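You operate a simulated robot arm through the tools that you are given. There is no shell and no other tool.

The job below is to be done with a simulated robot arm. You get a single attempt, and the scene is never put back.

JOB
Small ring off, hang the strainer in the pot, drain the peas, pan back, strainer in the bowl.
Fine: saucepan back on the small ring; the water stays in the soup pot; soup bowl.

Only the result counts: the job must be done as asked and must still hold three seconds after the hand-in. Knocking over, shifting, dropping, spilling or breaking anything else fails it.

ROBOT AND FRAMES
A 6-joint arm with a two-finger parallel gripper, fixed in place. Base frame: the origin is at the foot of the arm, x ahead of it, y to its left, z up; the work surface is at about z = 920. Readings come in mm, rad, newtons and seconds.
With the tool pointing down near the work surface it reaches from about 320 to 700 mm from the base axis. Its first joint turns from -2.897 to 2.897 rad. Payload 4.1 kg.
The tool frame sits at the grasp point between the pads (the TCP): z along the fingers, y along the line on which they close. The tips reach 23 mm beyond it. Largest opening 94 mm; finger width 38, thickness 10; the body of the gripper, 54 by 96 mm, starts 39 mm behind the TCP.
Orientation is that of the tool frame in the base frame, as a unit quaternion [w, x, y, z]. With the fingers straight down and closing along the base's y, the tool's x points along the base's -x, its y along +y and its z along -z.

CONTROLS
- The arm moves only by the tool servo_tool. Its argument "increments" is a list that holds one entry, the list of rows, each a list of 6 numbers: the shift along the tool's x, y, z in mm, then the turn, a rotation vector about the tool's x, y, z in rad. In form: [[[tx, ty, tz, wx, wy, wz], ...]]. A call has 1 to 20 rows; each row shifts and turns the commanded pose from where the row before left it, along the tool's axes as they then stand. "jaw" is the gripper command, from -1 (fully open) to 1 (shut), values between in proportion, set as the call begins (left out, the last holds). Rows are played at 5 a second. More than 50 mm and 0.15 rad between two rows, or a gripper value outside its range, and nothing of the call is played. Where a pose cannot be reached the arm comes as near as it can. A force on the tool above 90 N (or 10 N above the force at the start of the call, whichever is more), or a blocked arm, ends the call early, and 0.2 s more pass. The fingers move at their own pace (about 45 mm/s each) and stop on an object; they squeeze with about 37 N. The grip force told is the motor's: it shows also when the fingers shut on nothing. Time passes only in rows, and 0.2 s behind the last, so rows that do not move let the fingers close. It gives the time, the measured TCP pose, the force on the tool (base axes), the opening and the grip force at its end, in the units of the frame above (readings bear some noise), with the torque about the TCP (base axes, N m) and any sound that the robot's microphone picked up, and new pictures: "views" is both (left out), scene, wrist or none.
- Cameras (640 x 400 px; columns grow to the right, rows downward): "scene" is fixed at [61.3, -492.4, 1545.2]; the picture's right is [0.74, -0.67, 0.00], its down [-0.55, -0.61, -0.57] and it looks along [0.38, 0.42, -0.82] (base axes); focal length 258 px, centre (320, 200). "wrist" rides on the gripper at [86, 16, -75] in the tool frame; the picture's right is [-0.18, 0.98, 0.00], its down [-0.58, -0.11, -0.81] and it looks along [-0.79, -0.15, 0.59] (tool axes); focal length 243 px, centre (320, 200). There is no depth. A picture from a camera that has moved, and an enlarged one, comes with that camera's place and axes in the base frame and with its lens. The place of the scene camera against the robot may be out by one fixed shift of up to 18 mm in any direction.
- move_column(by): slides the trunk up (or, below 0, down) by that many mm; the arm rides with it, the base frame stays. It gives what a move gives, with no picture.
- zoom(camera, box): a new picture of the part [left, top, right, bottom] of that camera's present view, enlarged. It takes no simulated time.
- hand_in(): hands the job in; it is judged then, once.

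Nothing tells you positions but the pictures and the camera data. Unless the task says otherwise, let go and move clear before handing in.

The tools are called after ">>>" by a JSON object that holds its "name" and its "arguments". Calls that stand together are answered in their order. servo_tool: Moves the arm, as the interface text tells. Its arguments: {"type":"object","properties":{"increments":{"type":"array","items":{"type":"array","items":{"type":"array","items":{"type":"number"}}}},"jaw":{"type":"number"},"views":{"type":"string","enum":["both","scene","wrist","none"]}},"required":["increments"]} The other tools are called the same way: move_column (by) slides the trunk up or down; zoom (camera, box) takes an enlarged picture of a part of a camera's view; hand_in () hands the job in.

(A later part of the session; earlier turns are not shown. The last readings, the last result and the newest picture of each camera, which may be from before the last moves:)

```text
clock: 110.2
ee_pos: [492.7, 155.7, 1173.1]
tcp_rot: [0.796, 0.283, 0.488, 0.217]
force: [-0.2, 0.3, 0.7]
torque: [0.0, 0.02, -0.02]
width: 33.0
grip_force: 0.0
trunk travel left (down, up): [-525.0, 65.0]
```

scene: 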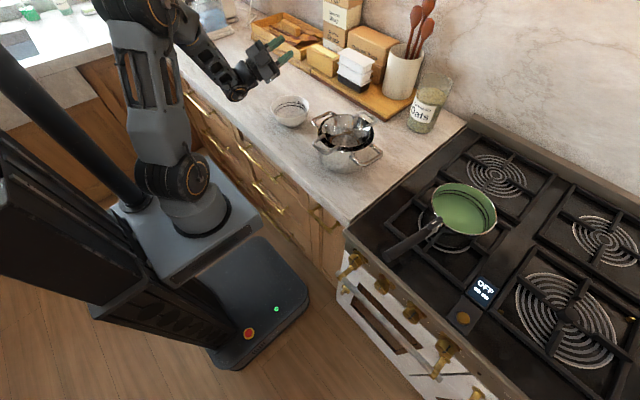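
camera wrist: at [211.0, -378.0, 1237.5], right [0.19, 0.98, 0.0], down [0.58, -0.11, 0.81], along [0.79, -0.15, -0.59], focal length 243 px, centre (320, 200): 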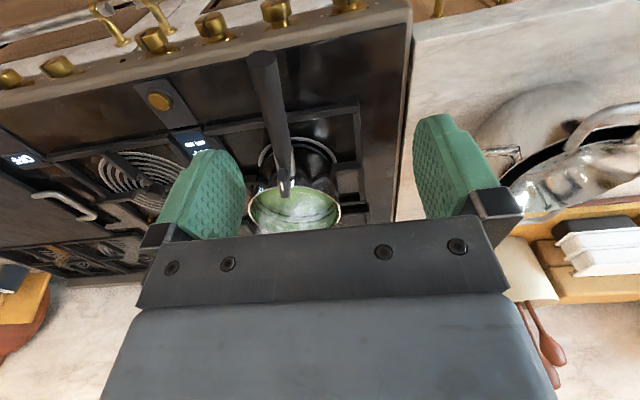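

>>> {"name": "servo_tool", "arguments": {"increments": [[[0, 0, 0, -0.0925, 0.0937, 0.0514], [0, 0, 0, -0.0925, 0.0937, 0.0514], [0, 0, 0, -0.0925, 0.0937, 0.0514], [0, 0, 0, -0.0925, 0.0937, 0.0514], [0, 0, 0, 0, 0, 0]]], "views": "scene"}}

>>> {"name": "zoom", "arguments": {"camera": "scene", "box": [130, 0, 310, 110]}}

```text
clock: 111.4
ee_pos: [492.1, 157.1, 1172.8]
tcp_rot: [0.703, 0.135, 0.549, 0.431]
force: [0.5, 0.0, 0.1]
torque: [-0.01, -0.02, -0.03]
width: 32.7
grip_force: 0.0
trunk travel left (down, up): [-525.0, 65.0]
```

scene: 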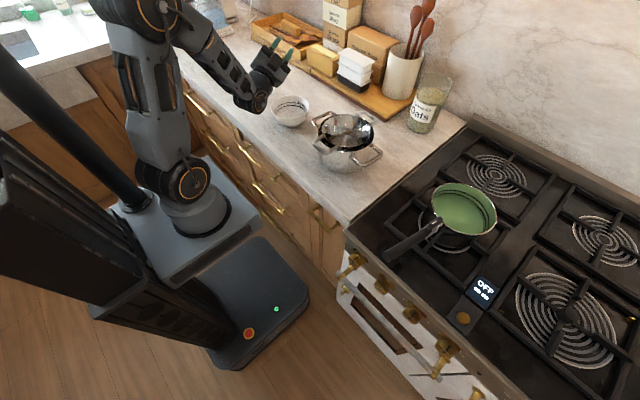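

```text
3.56 times, centred on (220, 55) of scene
camera zoom: at [61.3, -492.4, 1545.2], right [0.74, -0.67, 0.0], down [-0.55, -0.61, -0.57], along [0.38, 0.42, -0.82], focal length 918 px, centre (676, 716)
```

zoom: 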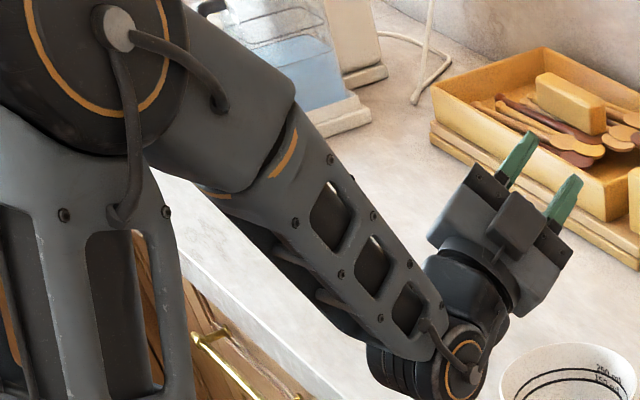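

The tool is now in the arm's plane. I'll pitch straight down through the alignment with full steps.

>>> {"name": "servo_tool", "arguments": {"increments": [[[0, 0, 0, 0.106, 0.1048, 0], [0, 0, 0, 0.106, 0.1048, 0], [0, 0, 0, 0.106, 0.1048, 0], [0, 0, 0, 0.106, 0.1048, 0], [0, 0, 0, 0.106, 0.1048, 0], [0, 0, 0, 0.106, 0.1048, 0], [0, 0, 0, 0.106, 0.1048, 0], [0, 0, 0, 0.106, 0.1048, 0], [0, 0, 0, 0.106, 0.1048, 0], [0, 0, 0, 0.106, 0.1048, 0], [0, 0, 0, 0.106, 0.1048, 0], [0, 0, 0, 0.106, 0.1048, 0], [0, 0, 0, 0.106, 0.1048, 0], [0, 0, 0, 0, 0, 0]]], "views": "scene"}}

>>> {"name": "zoom", "arguments": {"camera": "scene", "box": [130, 0, 310, 110]}}

```text
clock: 114.4
ee_pos: [492.1, 155.2, 1173.1]
tcp_rot: [0.001, 0.24, 0.971, 0.001]
force: [0.3, 0.2, 0.3]
torque: [-0.03, 0.02, -0.03]
width: 32.9
grip_force: 0.1
out of reach, approached as far as the arm can: row 7
trunk travel left (down, up): [-525.0, 65.0]
```

scene: 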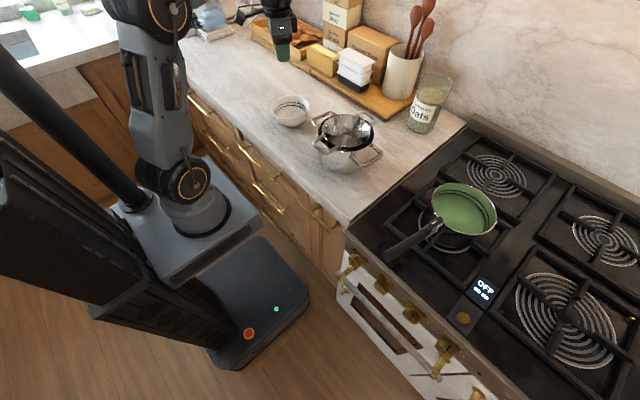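

```text
3.56 times, centred on (220, 55) of scene
camera zoom: at [61.3, -492.4, 1545.2], right [0.74, -0.67, 0.0], down [-0.55, -0.61, -0.57], along [0.38, 0.42, -0.82], focal length 918 px, centre (676, 716)
```

zoom: 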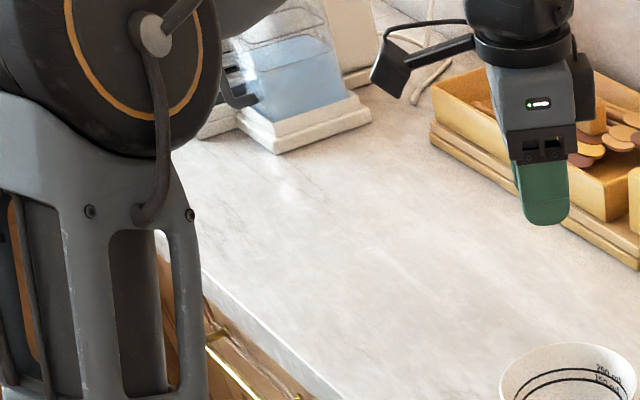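

The wrist is unwound and upright again. Analysis suggests a pour with the handle yawed about +20° keeps the wrist bend comfortable and away from alignment. I'll set that up (trunk lowered 150 mm) and dry-run it.

>>> {"name": "servo_tool", "arguments": {"increments": [[[0, 0, -37.5, 0, 0, 0], [0, 0, -37.5, 0, 0, 0], [0, 0, -37.5, 0, 0, 0], [0, 0, -37.5, 0, 0, 0], [0, 0, 0, 0, 0, -0.139], [0, 0, 0, 0, 0, -0.139], [0, 0, 0, 0, 0, -0.139], [0, 0, 0, 0, 0, -0.139], [0, 0, 0, 0, 0, -0.139], [0, 0, 0, 0, 0, -0.139], [25.6, -36.4, 0, 0, 0, 0], [25.6, -36.4, 0, 0, 0, 0], [25.6, -36.4, 0, 0, 0, 0], [25.6, -36.4, 0, 0, 0, 0], [25.6, -36.4, 0, 0, 0, 0], [25.6, -36.4, 0, 0, 0, 0], [25.6, -36.4, 0, 0, 0, 0], [25.6, -36.4, 0, 0, 0, 0], [0, 0, 0, 0, 0, 0]]], "views": "none"}}

>>> {"name": "move_column", "arguments": {"by": -150}}

```text
clock: 118.4
ee_pos: [397.8, -189.7, 1320.2]
tcp_rot: [0.003, -0.174, 0.985, 0.002]
force: [-0.1, 0.8, -1.4]
torque: [-0.03, 0.01, 0.03]
width: 32.9
grip_force: 0.0
trunk travel left (down, up): [-525.0, 65.0]
```

```text
clock: 120.2
ee_pos: [398.1, -188.6, 1171.2]
tcp_rot: [0.003, -0.174, 0.985, 0.002]
force: [-0.6, -0.4, 0.9]
torque: [0.03, 0.02, 0.01]
width: 32.8
grip_force: 0.1
trunk travel left (down, up): [-375.0, 215.0]
```

>>> {"name": "servo_tool", "arguments": {"increments": [[[0, 0, 0, 0.14, 0, 0], [0, 0, 0, 0.14, 0, 0], [0, 0, 0, 0.14, 0, 0], [0, 0, 0, 0.14, 0, 0], [0, 0, 0, 0.14, 0, 0], [0, 0, 0, 0.14, 0, 0], [0, 0, 0, 0.14, 0, 0], [0, 0, 0, 0.14, 0, 0], [0, 0, 0, 0.14, 0, 0], [0, 0, 0, 0.14, 0, 0], [0, 0, 0, 0.14, 0, 0], [0, 0, 0, 0.14, 0, 0], [0, 0, 0, 0.14, 0, 0], [0, 0, 0, 0.14, 0, 0], [0, 0, 0, 0.14, 0, 0], [0, 0, 0, 0.14, 0, 0], [0, 0, 0, 0, 0, 0]]], "views": "scene"}}

```text
clock: 123.8
ee_pos: [398.7, -187.9, 1171.1]
tcp_rot: [-0.158, 0.074, -0.429, 0.886]
force: [-0.1, 0.2, -0.2]
torque: [0.0, -0.01, 0.03]
width: 32.8
grip_force: 0.0
trunk travel left (down, up): [-375.0, 215.0]
```

scene: 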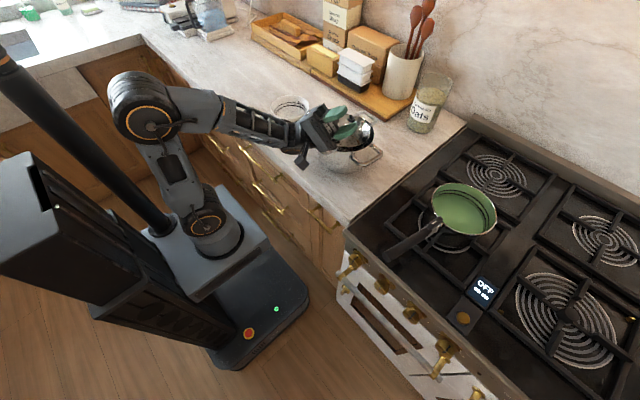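

128° of tilt with no deviation. Now I'll test the displaced position needed at the end of the pour.

>>> {"name": "servo_tool", "arguments": {"increments": [[[0, -8, -42, 0, 0, 0], [0, -8, -42, 0, 0, 0], [0, 0, 0, 0, 0, 0]]], "views": "scene"}}

>>> {"name": "zoom", "arguments": {"camera": "scene", "box": [270, 85, 390, 185]}}

```text
clock: 124.6
ee_pos: [373.7, -117.9, 1132.2]
tcp_rot: [-0.158, 0.073, -0.429, 0.886]
force: [0.1, 0.3, -0.8]
torque: [-0.03, 0.02, -0.01]
width: 33.1
grip_force: 0.0
trunk travel left (down, up): [-375.0, 215.0]
```

scene: 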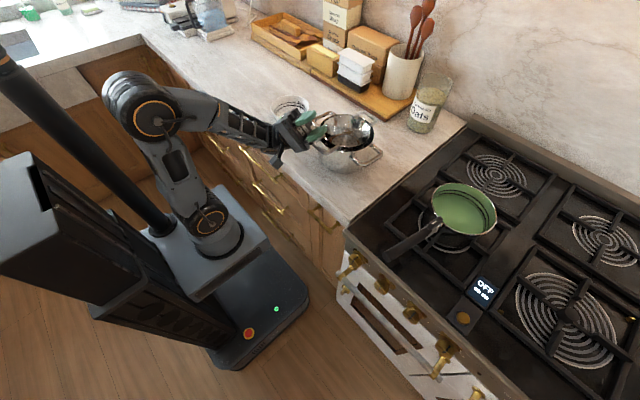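

```text
4.00 times, centred on (330, 135) of scene
camera zoom: at [61.3, -492.4, 1545.2], right [0.74, -0.67, 0.0], down [-0.55, -0.61, -0.57], along [0.38, 0.42, -0.82], focal length 1033 px, centre (280, 460)
```

zoom: 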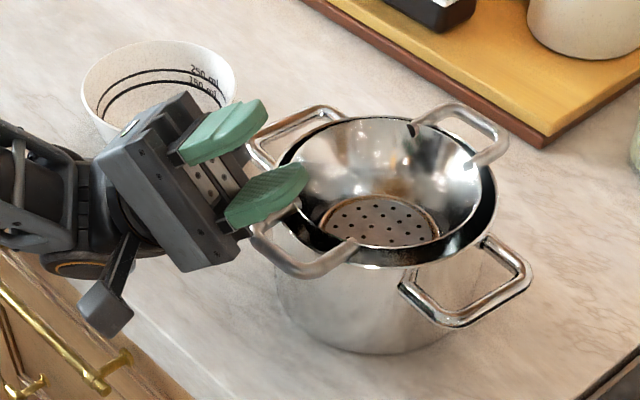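

Reachable with clearance. Now I'll return upright along the same path and go above the saucepan's handle.

>>> {"name": "servo_tool", "arguments": {"increments": [[[0, 8, 42, 0, 0, 0], [0, 8, 42, 0, 0, 0], [0, 0, 0, -0.14, 0, 0], [0, 0, 0, -0.14, 0, 0], [0, 0, 0, -0.14, 0, 0], [0, 0, 0, -0.14, 0, 0], [0, 0, 0, -0.14, 0, 0], [0, 0, 0, -0.14, 0, 0], [0, 0, 0, -0.14, 0, 0], [0, 0, 0, -0.14, 0, 0], [0, 0, 0, -0.14, 0, 0], [0, 0, 0, -0.14, 0, 0], [0, 0, 0, -0.14, 0, 0], [0, 0, 0, -0.14, 0, 0], [0, 0, 0, -0.14, 0, 0], [0, 0, 0, -0.14, 0, 0], [0, 0, 0, -0.14, 0, 0], [0, 0, 0, -0.14, 0, 0], [0, 0, 0, 0, 0, 0]]], "views": "none"}}

```text
clock: 128.6
ee_pos: [399.3, -189.2, 1170.0]
tcp_rot: [0.002, -0.174, 0.985, 0.002]
force: [-0.1, -0.3, -0.5]
torque: [0.02, 0.0, -0.02]
width: 32.9
grip_force: 0.1
trunk travel left (down, up): [-375.0, 215.0]
```

>>> {"name": "servo_tool", "arguments": {"increments": [[[0, 0, 0, 0, 0, 0.1335], [0, 0, 0, 0, 0, 0.1335], [0, 0, 0, 0, 0, 0.1335], [0, 0, 0, 0, 0, 0.1335], [-3, -42, 6.7, 0, 0, 0], [-3, -42, 6.7, 0, 0, 0], [-3, -42, 6.7, 0, 0, 0], [-3, -42, 6.7, 0, 0, 0], [-3, -42, 6.7, 0, 0, 0], [-3, -42, 6.7, 0, 0, 0], [0, 0, 0, 0, 0, 0]]], "jaw": -0.6, "views": "both"}}

>>> {"name": "zoom", "arguments": {"camera": "wrist", "box": [200, 0, 440, 220]}}

>>> {"name": "zoom", "arguments": {"camera": "scene", "box": [380, 165, 520, 275]}}

```text
clock: 131.0
ee_pos: [370.7, -441.3, 1127.0]
tcp_rot: [0.003, 0.093, 0.996, 0.001]
force: [-1.2, -0.7, -0.3]
torque: [0.02, 0.0, -0.01]
width: 75.2
grip_force: 0.0
trunk travel left (down, up): [-375.0, 215.0]
camera wrist: at [288.6, -410.4, 1201.5], right [0.36, 0.93, 0.0], down [0.55, -0.22, 0.81], along [0.75, -0.29, -0.59], focal length 243 px, centre (320, 200)
```

scene: 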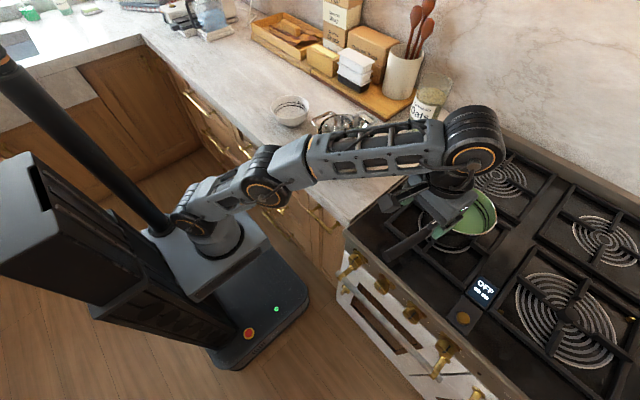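
wrist: 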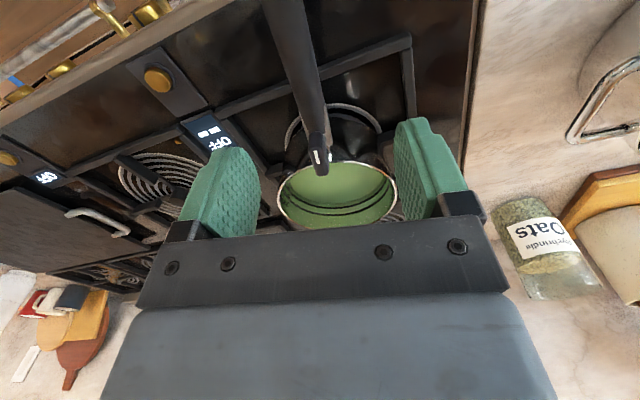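

```text
1.82 times, centred on (320, 110) of wrist
camera zoom: at [288.6, -410.4, 1201.5], right [0.36, 0.93, 0.0], down [0.55, -0.22, 0.81], along [0.75, -0.29, -0.59], focal length 441 px, centre (320, 364)
```

zoom: 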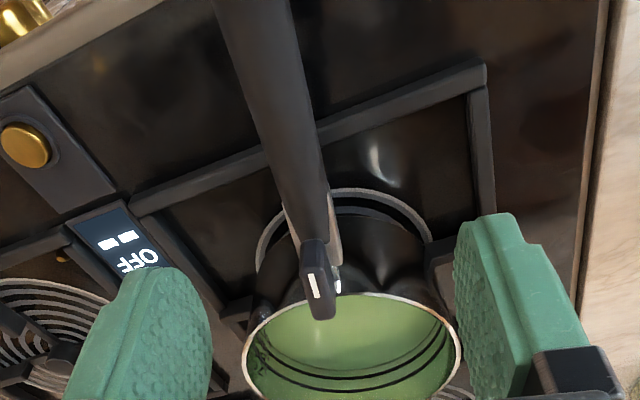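

```text
3.64 times, centred on (450, 220) of scene
camera zoom: at [61.3, -492.4, 1545.2], right [0.74, -0.67, 0.0], down [-0.55, -0.61, -0.57], along [0.38, 0.42, -0.82], focal length 939 px, centre (-153, 127)
```

zoom: 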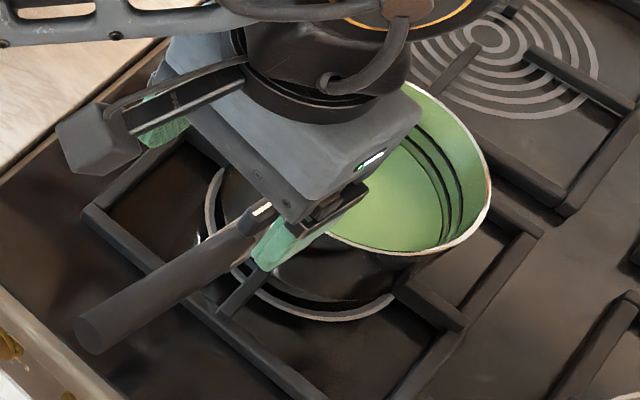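

I can see the handle clearly: axis at about (375, -454), height ≈1021, yaw ≈ -9.6°. I'll line up over it, keeping the gripper body short of the raised tag by the rim.

>>> {"name": "servo_tool", "arguments": {"increments": [[[-3.3, -6, 25, 0, 0, -0.01], [-3.3, -6, 25, 0, 0, -0.01], [0, 0, 10, 0, 0, 0], [0, 0, 0, 0, 0, 0]]], "views": "both"}}

>>> {"name": "zoom", "arguments": {"camera": "wrist", "box": [200, 40, 440, 240]}}

>>> {"name": "zoom", "arguments": {"camera": "scene", "box": [380, 185, 500, 275]}}

```text
clock: 132.0
ee_pos: [374.6, -453.4, 1069.5]
tcp_rot: [0.002, 0.082, 0.997, 0.002]
force: [-0.3, -0.1, 0.2]
torque: [-0.03, 0.0, 0.01]
width: 75.3
grip_force: 0.0
trunk travel left (down, up): [-375.0, 215.0]
camera wrist: at [292.0, -424.1, 1142.6], right [0.34, 0.94, 0.0], down [0.55, -0.2, 0.81], along [0.76, -0.28, -0.59], focal length 243 px, centre (320, 200)
```

scene: 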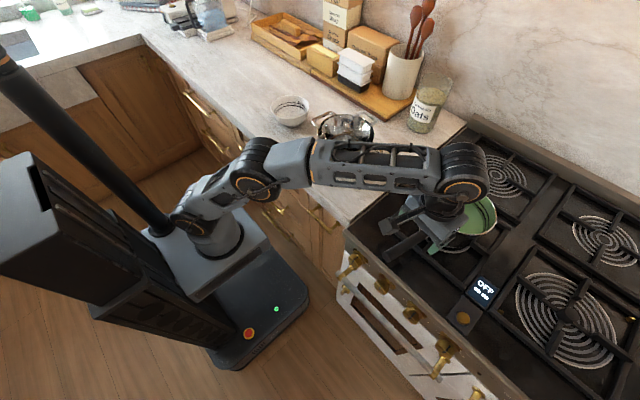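
wrist: 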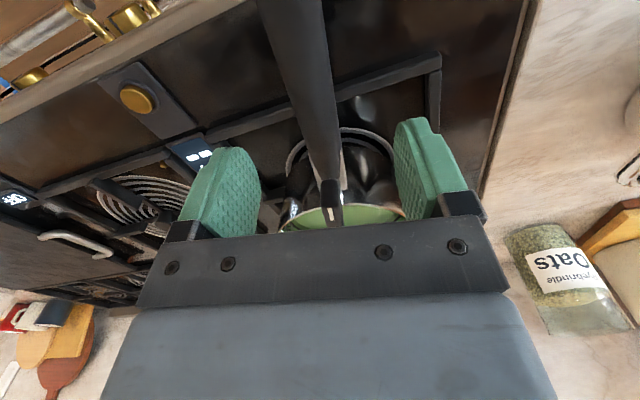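

```text
2.00 times, centred on (320, 140) of wrist
camera zoom: at [292.0, -424.1, 1142.6], right [0.34, 0.94, 0.0], down [0.55, -0.2, 0.81], along [0.76, -0.28, -0.59], focal length 485 px, centre (320, 320)
```

zoom: 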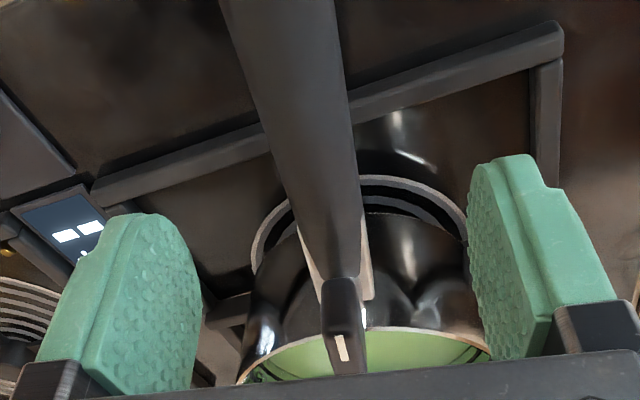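

```text
4.44 times, centred on (440, 230) of scene
camera zoom: at [61.3, -492.4, 1545.2], right [0.74, -0.67, 0.0], down [-0.55, -0.61, -0.57], along [0.38, 0.42, -0.82], focal length 1148 px, centre (-213, 67)
```

zoom: 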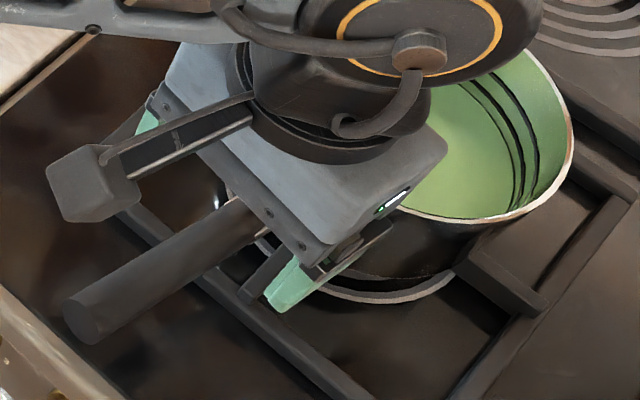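

Handle is centred between the pads. Descending around it.

>>> {"name": "servo_tool", "arguments": {"increments": [[[0, -1, 22, 0, 0, 0], [0, 0, 22, 0, 0, 0], [0, 0, 18, 0, 0, 0], [0, 0, 0, 0, 0, 0]]], "views": "both"}}

>>> {"name": "zoom", "arguments": {"camera": "wrist", "box": [200, 40, 440, 240]}}

>>> {"name": "zoom", "arguments": {"camera": "scene", "box": [380, 185, 500, 275]}}

```text
clock: 133.0
ee_pos: [372.8, -454.5, 1011.4]
tcp_rot: [0.006, 0.083, 0.997, -0.002]
force: [-11.7, 0.1, 27.0]
torque: [-0.24, -1.76, -0.04]
width: 75.1
grip_force: 0.0
trunk travel left (down, up): [-375.0, 215.0]
camera wrist: at [289.9, -424.0, 1085.8], right [0.34, 0.94, 0.0], down [0.55, -0.2, 0.81], along [0.76, -0.28, -0.58], focal length 243 px, centre (320, 200)
```

scene: 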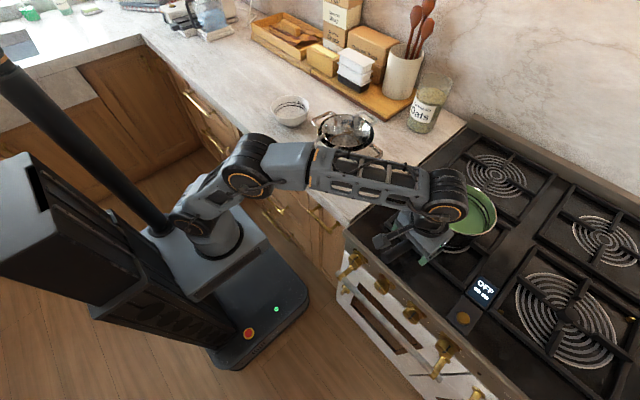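
wrist: 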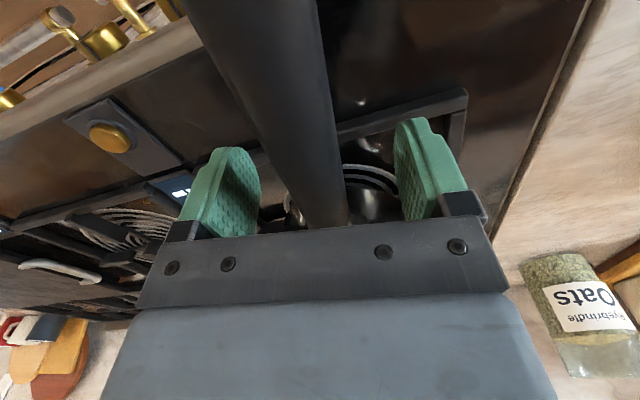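

```text
2.00 times, centred on (320, 140) of wrist
camera zoom: at [289.9, -424.0, 1085.8], right [0.34, 0.94, 0.0], down [0.55, -0.2, 0.81], along [0.76, -0.28, -0.58], focal length 485 px, centre (320, 320)
```

zoom: 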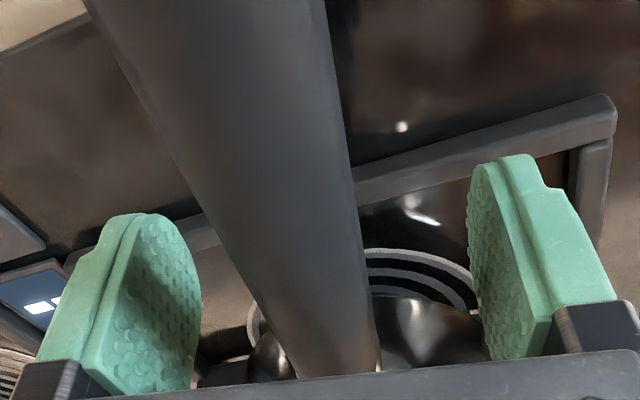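

```text
4.44 times, centred on (440, 230) of scene
camera zoom: at [61.3, -492.4, 1545.2], right [0.74, -0.67, 0.0], down [-0.55, -0.61, -0.57], along [0.38, 0.42, -0.82], focal length 1148 px, centre (-213, 67)
```

zoom: 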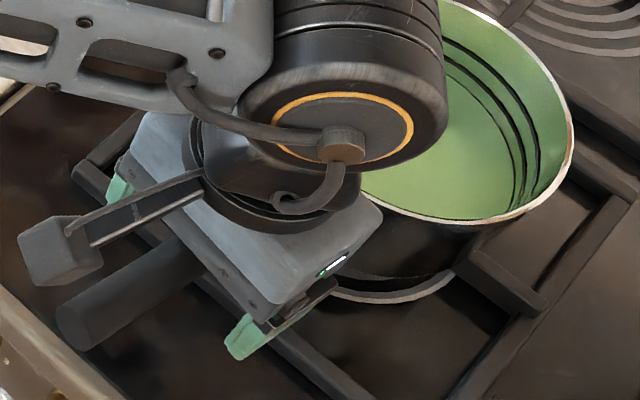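

There's contact (27 N up, pushing back), probably the gripper body against the handle's tag. I'll ease up at once.

>>> {"name": "servo_tool", "arguments": {"increments": [[[0, 0, -6, 0, 0, 0], [0, 0, 0, 0, 0, 0]]], "views": "scene"}}

>>> {"name": "zoom", "arguments": {"camera": "scene", "box": [390, 175, 510, 265]}}

```text
clock: 133.6
ee_pos: [374.7, -453.3, 1014.6]
tcp_rot: [0.003, 0.082, 0.997, 0.001]
force: [-5.1, -2.4, 15.3]
torque: [-0.08, -0.98, -0.18]
width: 75.1
grip_force: 0.1
trunk travel left (down, up): [-375.0, 215.0]
```

scene: 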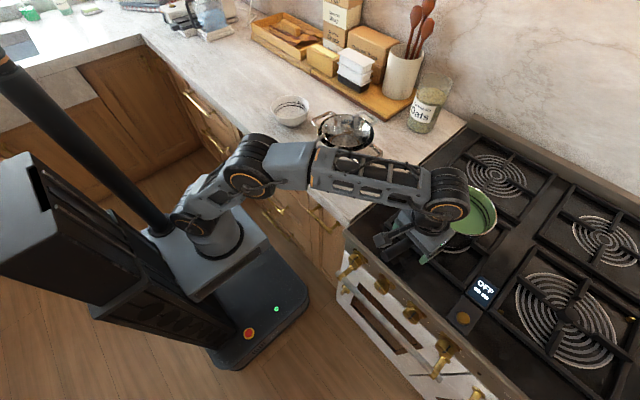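

```text
4.44 times, centred on (450, 220) of scene
camera zoom: at [61.3, -492.4, 1545.2], right [0.74, -0.67, 0.0], down [-0.55, -0.61, -0.57], along [0.38, 0.42, -0.82], focal length 1148 px, centre (-258, 111)
```

zoom: 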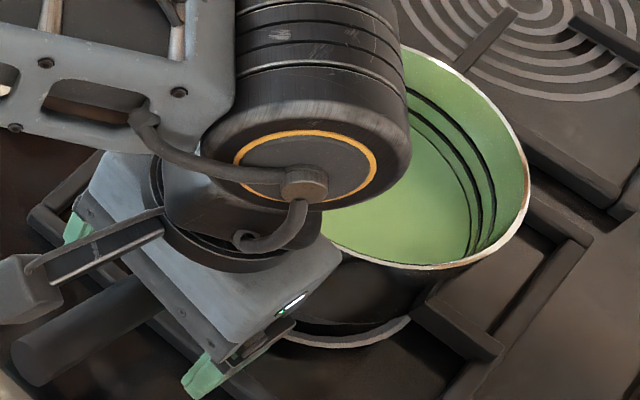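

The contact matches the raised tag near the rim touching the gripper body. I'll raise to keep the palm above the tag, with the handle right at the grasp point, and close.

>>> {"name": "servo_tool", "arguments": {"increments": [[[0, -1, -5, 0, 0, 0], [0, 0, 0, 0, 0, 0]]], "views": "none"}}

```text
clock: 134.2
ee_pos: [374.5, -454.6, 1017.5]
tcp_rot: [0.001, 0.082, 0.997, 0.003]
force: [-0.5, 0.4, -1.0]
torque: [-0.03, 0.0, -0.05]
width: 75.3
grip_force: 0.0
trunk travel left (down, up): [-375.0, 215.0]
```

>>> {"name": "servo_tool", "arguments": {"increments": [[[0, 0, -1.5, 0, 0, 0], [0, 0, 0, 0, 0, 0], [0, 0, 0, 0, 0, 0], [0, 0, 0, 0, 0, 0], [0, 0, 0, 0, 0, 0]]], "jaw": 1, "views": "both"}}

>>> {"name": "zoom", "arguments": {"camera": "wrist", "box": [200, 40, 440, 240]}}

>>> {"name": "zoom", "arguments": {"camera": "scene", "box": [390, 175, 510, 265]}}

```text
clock: 135.4
ee_pos: [374.8, -455.4, 1020.0]
tcp_rot: [0.002, 0.083, 0.997, 0.001]
force: [-0.3, -1.2, -0.1]
torque: [-0.03, -0.02, -0.2]
width: 27.3
grip_force: 37.1
trunk travel left (down, up): [-375.0, 215.0]
camera wrist: at [292.3, -424.9, 1094.0], right [0.34, 0.94, 0.0], down [0.55, -0.21, 0.81], along [0.76, -0.28, -0.59], focal length 243 px, centre (320, 200)
```

scene: 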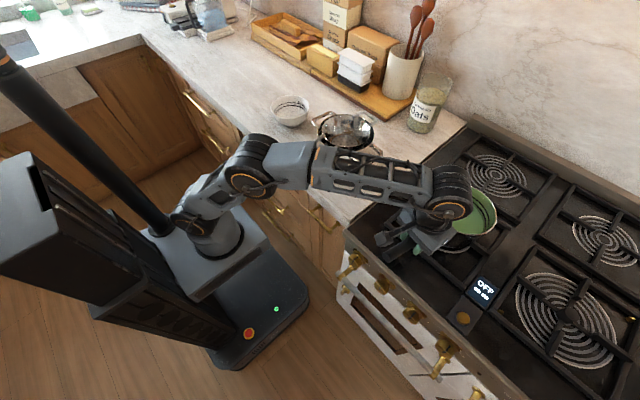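
wrist: 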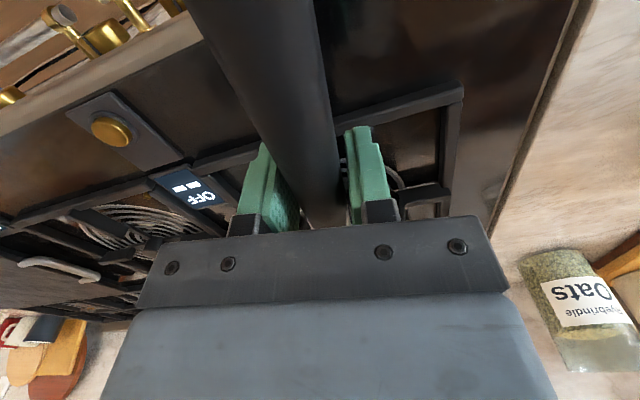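

```text
2.00 times, centred on (320, 140) of wrist
camera zoom: at [292.3, -424.9, 1094.0], right [0.34, 0.94, 0.0], down [0.55, -0.21, 0.81], along [0.76, -0.28, -0.59], focal length 485 px, centre (320, 320)
```

zoom: 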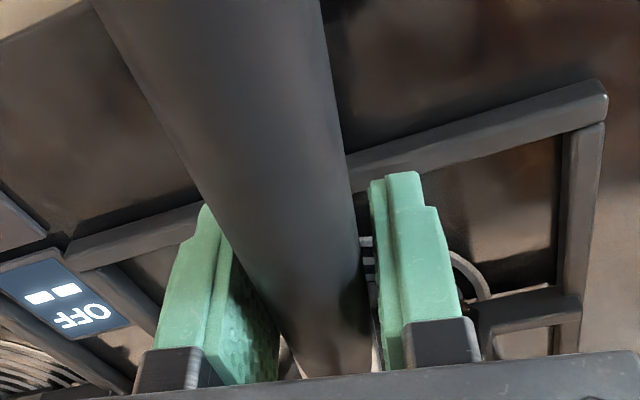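

```text
4.44 times, centred on (450, 220) of scene
camera zoom: at [61.3, -492.4, 1545.2], right [0.74, -0.67, 0.0], down [-0.55, -0.61, -0.57], along [0.38, 0.42, -0.82], focal length 1148 px, centre (-258, 111)
```

zoom: 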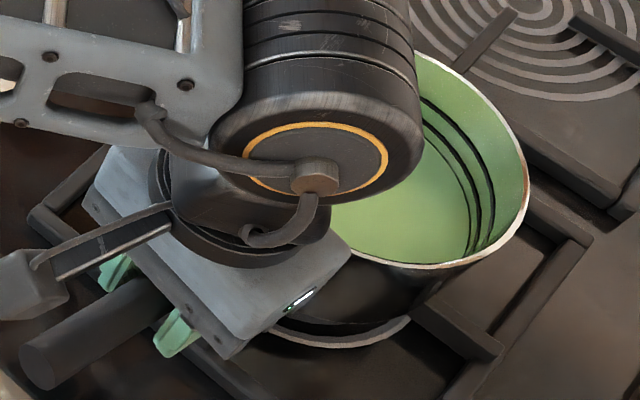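

Gripped at 27 mm. I'll lift only a few millimetres to test the weight and whether it droops.

>>> {"name": "servo_tool", "arguments": {"increments": [[[0, 0, -2, 0, 0, 0], [0, 0, -2, 0, 0, 0], [0, 0, -2, 0, 0, 0], [0, 0, 0, 0, 0, 0]]], "views": "scene"}}

>>> {"name": "zoom", "arguments": {"camera": "scene", "box": [390, 175, 510, 265]}}

```text
clock: 136.4
ee_pos: [376.0, -454.3, 1024.7]
tcp_rot: [0.0, 0.082, 0.997, 0.003]
force: [-1.1, 0.0, -9.9]
torque: [0.16, 1.09, -0.02]
width: 27.3
grip_force: 37.6
trunk travel left (down, up): [-375.0, 215.0]
```

scene: 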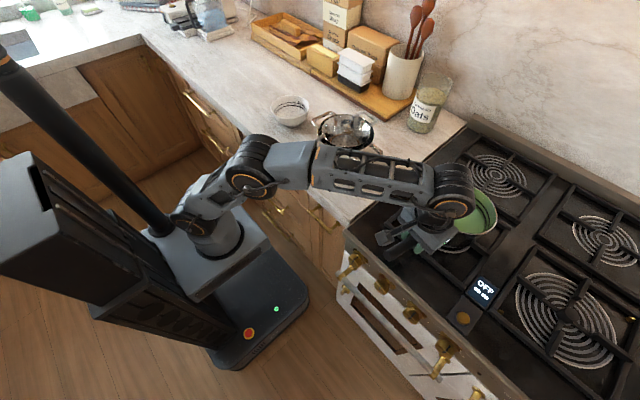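

```text
4.44 times, centred on (450, 220) of scene
camera zoom: at [61.3, -492.4, 1545.2], right [0.74, -0.67, 0.0], down [-0.55, -0.61, -0.57], along [0.38, 0.42, -0.82], focal length 1148 px, centre (-258, 111)
```

zoom: 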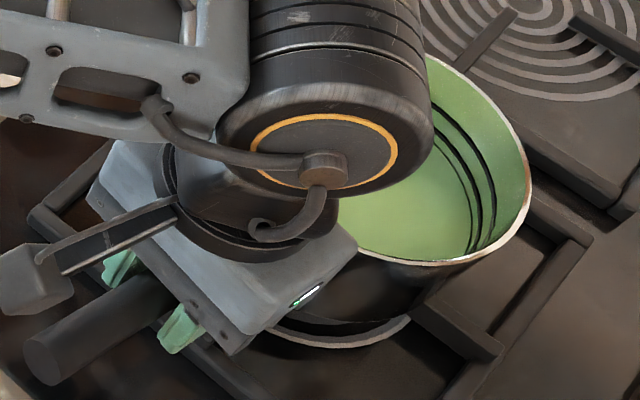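

About 10 N and 1.1 N·m so far. I'll lift a little more to see whether this is the full weight and if the pan stays level.

>>> {"name": "servo_tool", "arguments": {"increments": [[[0, 0, -3, 0, 0, 0], [0, 0, -3, 0, 0, 0], [0, 0, -4, 0, 0, 0], [0, 0, 0, 0, 0, 0]]], "views": "both"}}

>>> {"name": "zoom", "arguments": {"camera": "scene", "box": [390, 175, 510, 265]}}

>>> {"name": "zoom", "arguments": {"camera": "wrist", "box": [200, 40, 440, 240]}}

```text
clock: 137.4
ee_pos: [376.7, -454.5, 1035.0]
tcp_rot: [0.001, 0.083, 0.997, 0.002]
force: [0.0, 0.6, -9.4]
torque: [0.17, 1.1, 0.02]
width: 27.3
grip_force: 37.0
trunk travel left (down, up): [-375.0, 215.0]
camera wrist: at [293.0, -425.5, 1109.2], right [0.34, 0.94, 0.0], down [0.55, -0.21, 0.81], along [0.76, -0.27, -0.59], focal length 243 px, centre (320, 200)
```

scene: 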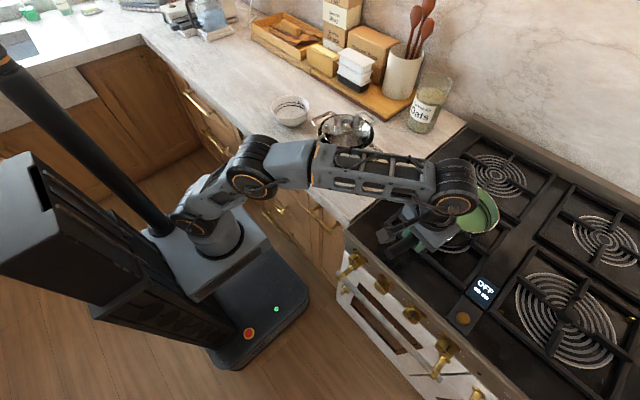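
wrist: 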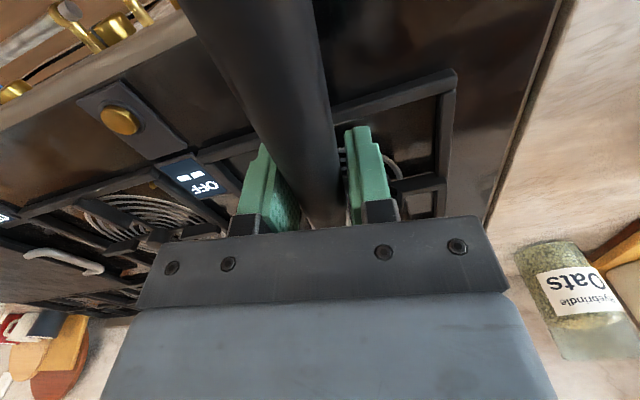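

```text
4.44 times, centred on (450, 220) of scene
camera zoom: at [61.3, -492.4, 1545.2], right [0.74, -0.67, 0.0], down [-0.55, -0.61, -0.57], along [0.38, 0.42, -0.82], focal length 1148 px, centre (-258, 111)
```

zoom: 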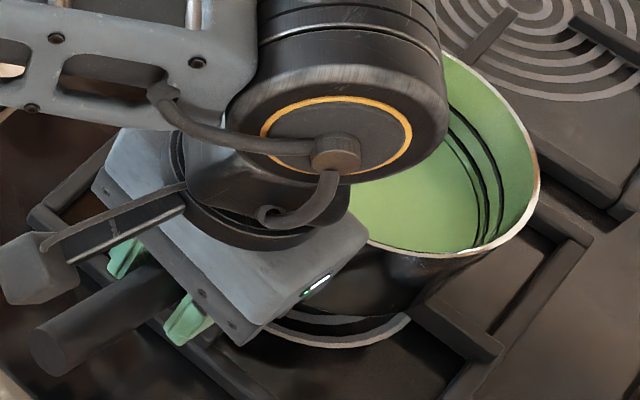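

```text
2.00 times, centred on (320, 140) of wrist
camera zoom: at [293.0, -425.5, 1109.2], right [0.34, 0.94, 0.0], down [0.55, -0.21, 0.81], along [0.76, -0.27, -0.59], focal length 485 px, centre (320, 320)
```

zoom: 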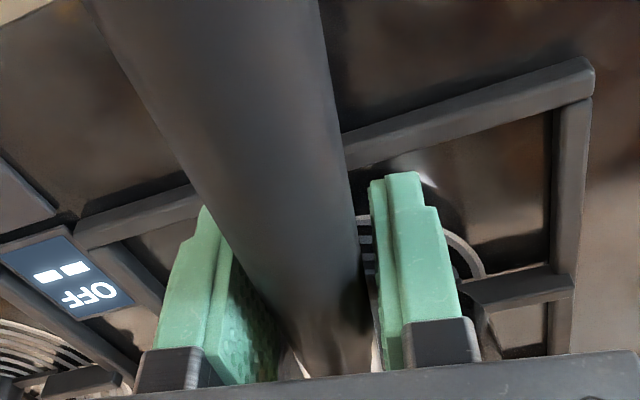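

The pan (≈1 kg) is held rigidly and level. I'll note its resting grip pose (375, -455, z 1020, yaw ≈ -9.5°) for the return. Now I'll lift it smoothly to pour height.

>>> {"name": "servo_tool", "arguments": {"increments": [[[0, 0, -5, 0, 0, 0], [0, 0, -10, 0, 0, 0], [0, 0, -15, 0, 0, 0], [0, 0, -18, 0, 0, 0], [0, 0, -18, 0, 0, 0], [0, 0, -18, 0, 0, 0], [0, 0, -15, 0, 0, 0], [0, 0, -10, 0, 0, 0], [0, 0, -6, 0, 0, 0], [0, 0, 0, 0, 0, 0]]], "views": "both"}}

>>> {"name": "zoom", "arguments": {"camera": "scene", "box": [390, 155, 530, 265]}}

```text
clock: 139.6
ee_pos: [365.0, -443.9, 1135.6]
tcp_rot: [0.002, 0.083, 0.997, 0.001]
force: [-0.1, 0.3, -9.5]
torque: [0.16, 1.06, 0.01]
width: 27.5
grip_force: 37.2
out of reach, approached as far as the arm can: row 6, 7, 8, 9
trunk travel left (down, up): [-375.0, 215.0]
camera wrist: at [283.7, -414.5, 1209.2], right [0.34, 0.94, 0.0], down [0.55, -0.2, 0.81], along [0.76, -0.28, -0.59], focal length 243 px, centre (320, 200)
```

scene: 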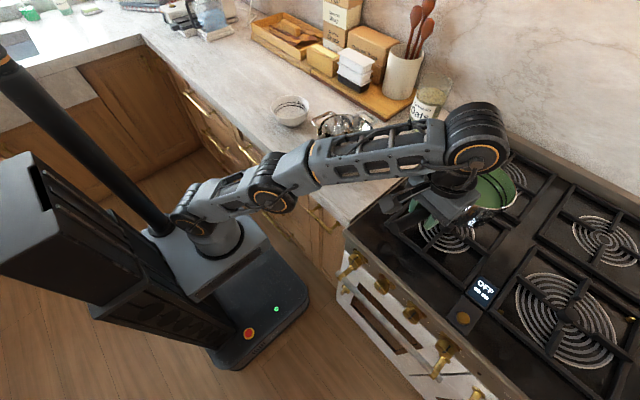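
wrist: 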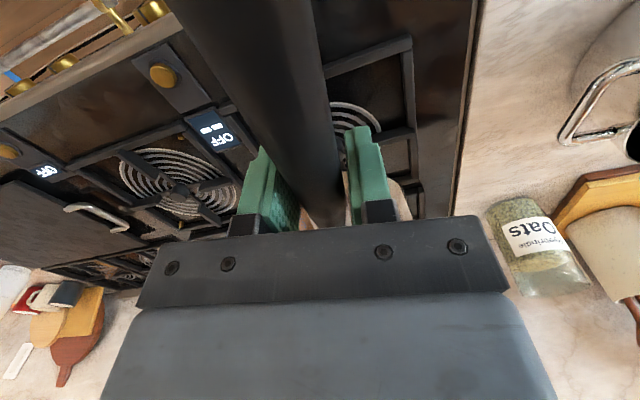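

```text
3.64 times, centred on (460, 210) of scene
camera zoom: at [61.3, -492.4, 1545.2], right [0.74, -0.67, 0.0], down [-0.55, -0.61, -0.57], along [0.38, 0.42, -0.82], focal length 939 px, centre (-189, 164)
```

zoom: 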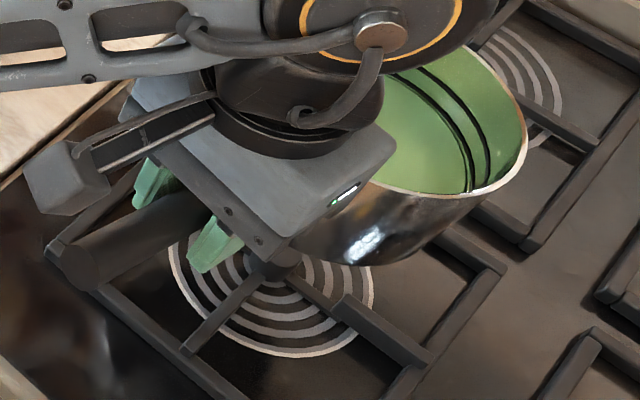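

Still level; at this radius the arm is near its vertical reach, which is fine. Now I'll carry it smoothly to beside the pot, then yaw into the pour orientation.

>>> {"name": "servo_tool", "arguments": {"increments": [[[0.4, 8, -0.5, 0, 0, 0], [0.7, 15, -0.9, 0, 0, 0], [0.9, 20, -1.2, 0, 0, 0], [1.1, 24, -1.5, 0, 0, 0], [1.2, 26, -1.6, 0, 0, 0], [1.25, 27, -1.7, 0, 0, 0], [1.25, 27, -1.7, 0, 0, 0], [1.1, 24, -1.5, 0, 0, 0], [1, 22, -1.4, 0, 0, 0], [0.8, 17, -1.1, 0, 0, 0], [0.6, 13, -0.8, 0, 0, 0], [0.4, 8, -0.5, 0, 0, 0], [0, 0, 0, 0, 0, 0]]], "views": "scene"}}

>>> {"name": "zoom", "arguments": {"camera": "scene", "box": [310, 85, 470, 205]}}

```text
clock: 142.4
ee_pos: [394.0, -213.5, 1149.5]
tcp_rot: [0.001, 0.082, 0.997, 0.001]
force: [0.2, -0.1, -9.5]
torque: [0.21, 1.04, -0.03]
width: 27.7
grip_force: 37.1
trunk travel left (down, up): [-375.0, 215.0]
```

scene: 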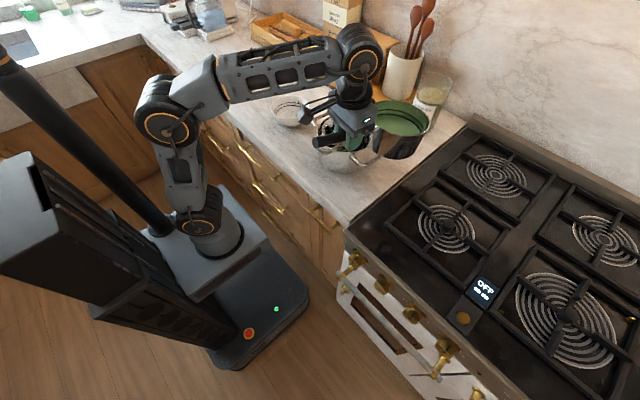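

```text
3.33 times, centred on (390, 145) of scene
camera zoom: at [61.3, -492.4, 1545.2], right [0.74, -0.67, 0.0], down [-0.55, -0.61, -0.57], along [0.38, 0.42, -0.82], focal length 861 px, centre (87, 383)
```

zoom: 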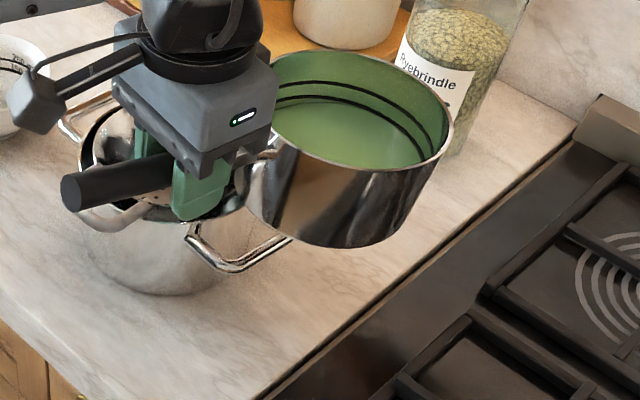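

The pan is steady with its liquid in view. Now I'll yaw gently into the pour orientation.

>>> {"name": "servo_tool", "arguments": {"increments": [[[0, 0, 0, 0, 0, -0.025], [0, 0, 0, 0, 0, -0.05], [0, 0, 0, 0, 0, -0.065], [0, 0, 0, 0, 0, -0.075], [0, 0, 0, 0, 0, -0.075], [0, 0, 0, 0, 0, -0.075], [0, 0, 0, 0, 0, -0.065], [0, 0, 0, 0, 0, -0.05], [0, 0, 0, 0, 0, -0.03], [0, 0, 0, 0, 0, 0]]], "views": "both"}}

>>> {"name": "zoom", "arguments": {"camera": "scene", "box": [300, 75, 430, 185]}}

```text
clock: 144.6
ee_pos: [394.1, -214.0, 1150.8]
tcp_rot: [0.002, -0.172, 0.985, 0.002]
force: [-0.1, -0.3, -9.1]
torque: [-0.34, 1.02, 0.03]
width: 27.3
grip_force: 37.1
trunk travel left (down, up): [-375.0, 215.0]
camera wrist: at [307.6, -228.5, 1224.0], right [-0.16, 0.99, 0.0], down [0.58, 0.09, 0.81], along [0.8, 0.13, -0.59], focal length 243 px, centre (320, 200)
```

scene: 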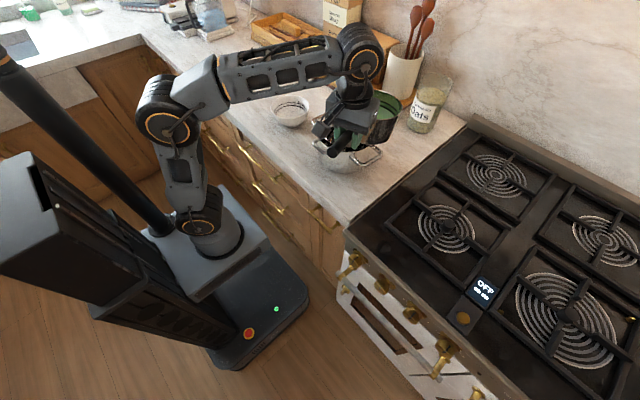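
wrist: 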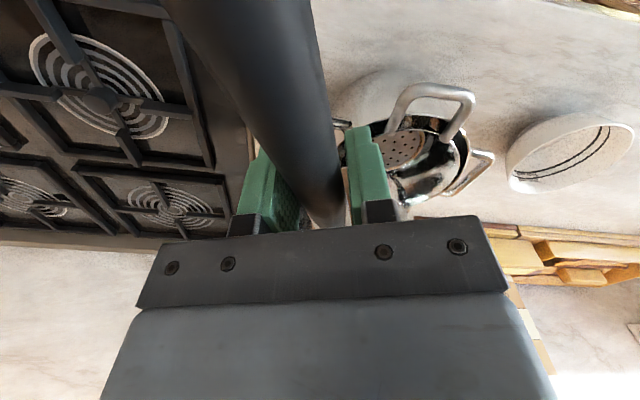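

```text
3.64 times, centred on (365, 130) of scene
camera zoom: at [61.3, -492.4, 1545.2], right [0.74, -0.67, 0.0], down [-0.55, -0.61, -0.57], along [0.38, 0.42, -0.82], focal length 939 px, centre (156, 454)
```

zoom: 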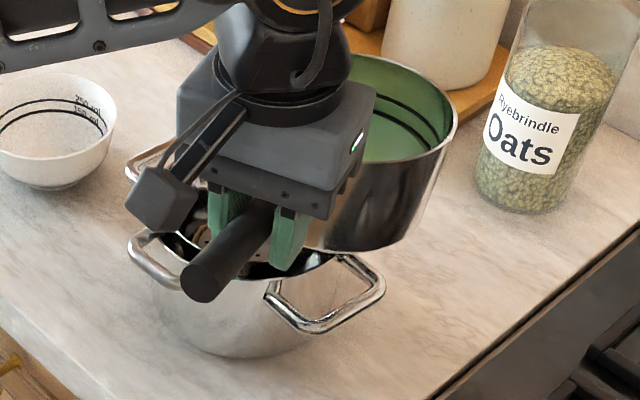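

I'll zoom in to locate the strainer relative to the gripper in this pose before tilting.

>>> {"name": "zoom", "arguments": {"camera": "wrist", "box": [320, 60, 520, 220]}}

>>> {"name": "zoom", "arguments": {"camera": "scene", "box": [330, 85, 430, 165]}}

```text
2.50 times, centred on (420, 140) of wrist
camera zoom: at [307.6, -228.5, 1224.0], right [-0.16, 0.99, 0.0], down [0.58, 0.09, 0.81], along [0.8, 0.13, -0.59], focal length 606 px, centre (70, 350)
```

zoom: 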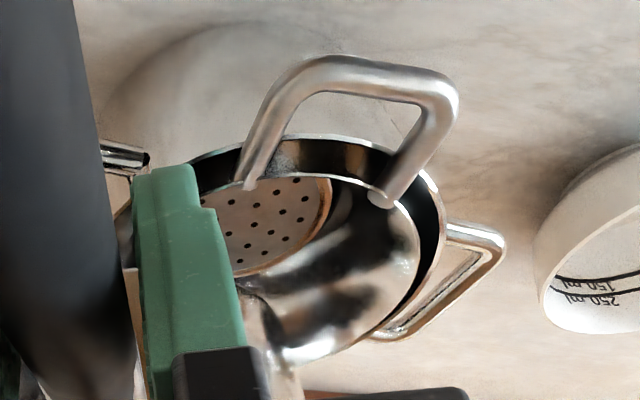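

```text
5.00 times, centred on (380, 125) of scene
camera zoom: at [61.3, -492.4, 1545.2], right [0.74, -0.67, 0.0], down [-0.55, -0.61, -0.57], along [0.38, 0.42, -0.82], focal length 1291 px, centre (20, 575)
```

zoom: 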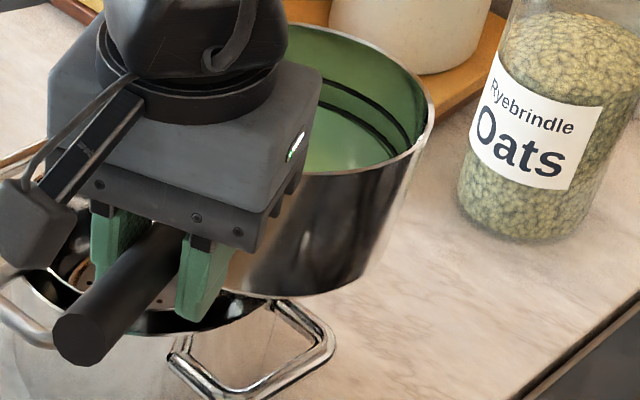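

Strainer centre confirmed near (513, -103); the pan's pouring lip will be right above it. I'll start tilting slowly and watch.

>>> {"name": "servo_tool", "arguments": {"increments": [[[0, 0, 0, 0.03, 0, 0], [0, 0, 0, 0.05, 0, 0], [0, 0, 0, 0.07, 0, 0], [0, 0, 0, 0.07, 0, 0], [0, 0, 0, 0.07, 0, 0], [0, 0, 0, 0.07, 0, 0], [0, 0, 0, 0.06, 0, 0], [0, 0, 0, 0.05, 0, 0], [0, 0, 0, 0.03, 0, 0]]], "views": "both"}}

>>> {"name": "zoom", "arguments": {"camera": "scene", "box": [310, 75, 430, 175]}}

>>> {"name": "zoom", "arguments": {"camera": "wrist", "box": [240, 20, 480, 220]}}

```text
clock: 146.6
ee_pos: [394.8, -212.7, 1150.4]
tcp_rot: [0.045, -0.166, 0.955, -0.243]
force: [-0.5, 0.7, -9.5]
torque: [-0.11, 1.09, -0.04]
width: 27.5
grip_force: 36.9
trunk travel left (down, up): [-375.0, 215.0]
camera wrist: at [295.7, -196.1, 1206.9], right [-0.12, 0.88, -0.47], down [0.45, 0.47, 0.76], along [0.89, -0.12, -0.45], focal length 243 px, centre (320, 200)
```

scene: 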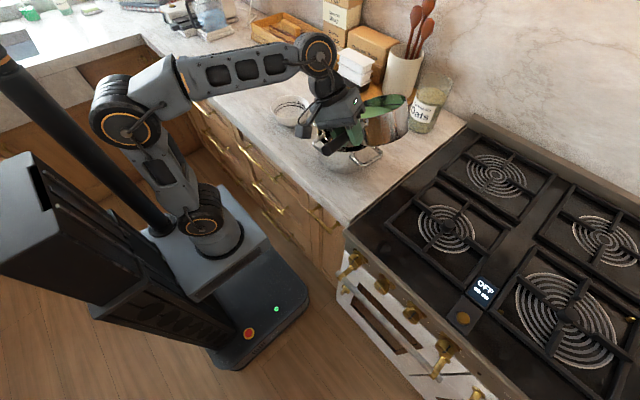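
wrist: 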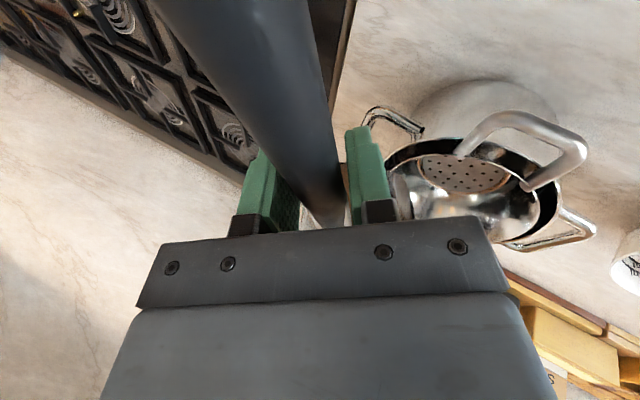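

```text
4.00 times, centred on (370, 125) of scene
camera zoom: at [61.3, -492.4, 1545.2], right [0.74, -0.67, 0.0], down [-0.55, -0.61, -0.57], along [0.38, 0.42, -0.82], focal length 1033 px, centre (120, 500)
```

zoom: 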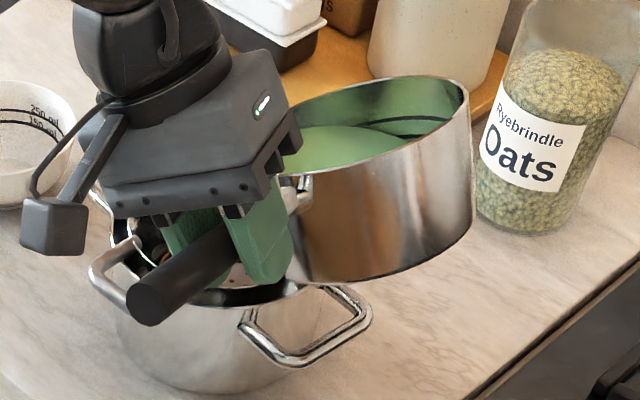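

```text
2.00 times, centred on (360, 120) of wrist
camera zoom: at [295.7, -196.1, 1206.9], right [-0.12, 0.88, -0.47], down [0.45, 0.47, 0.76], along [0.89, -0.12, -0.45], focal length 485 px, centre (240, 360)
```

zoom: 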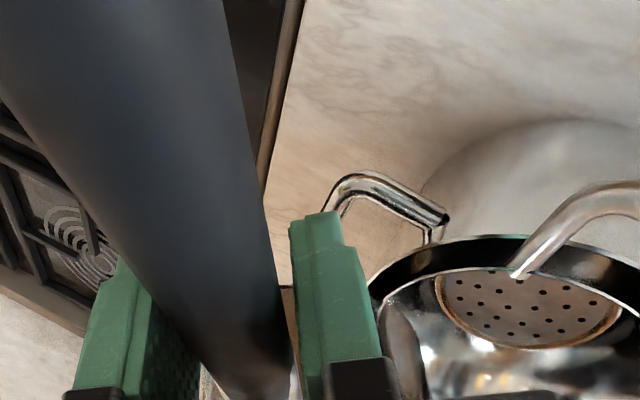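

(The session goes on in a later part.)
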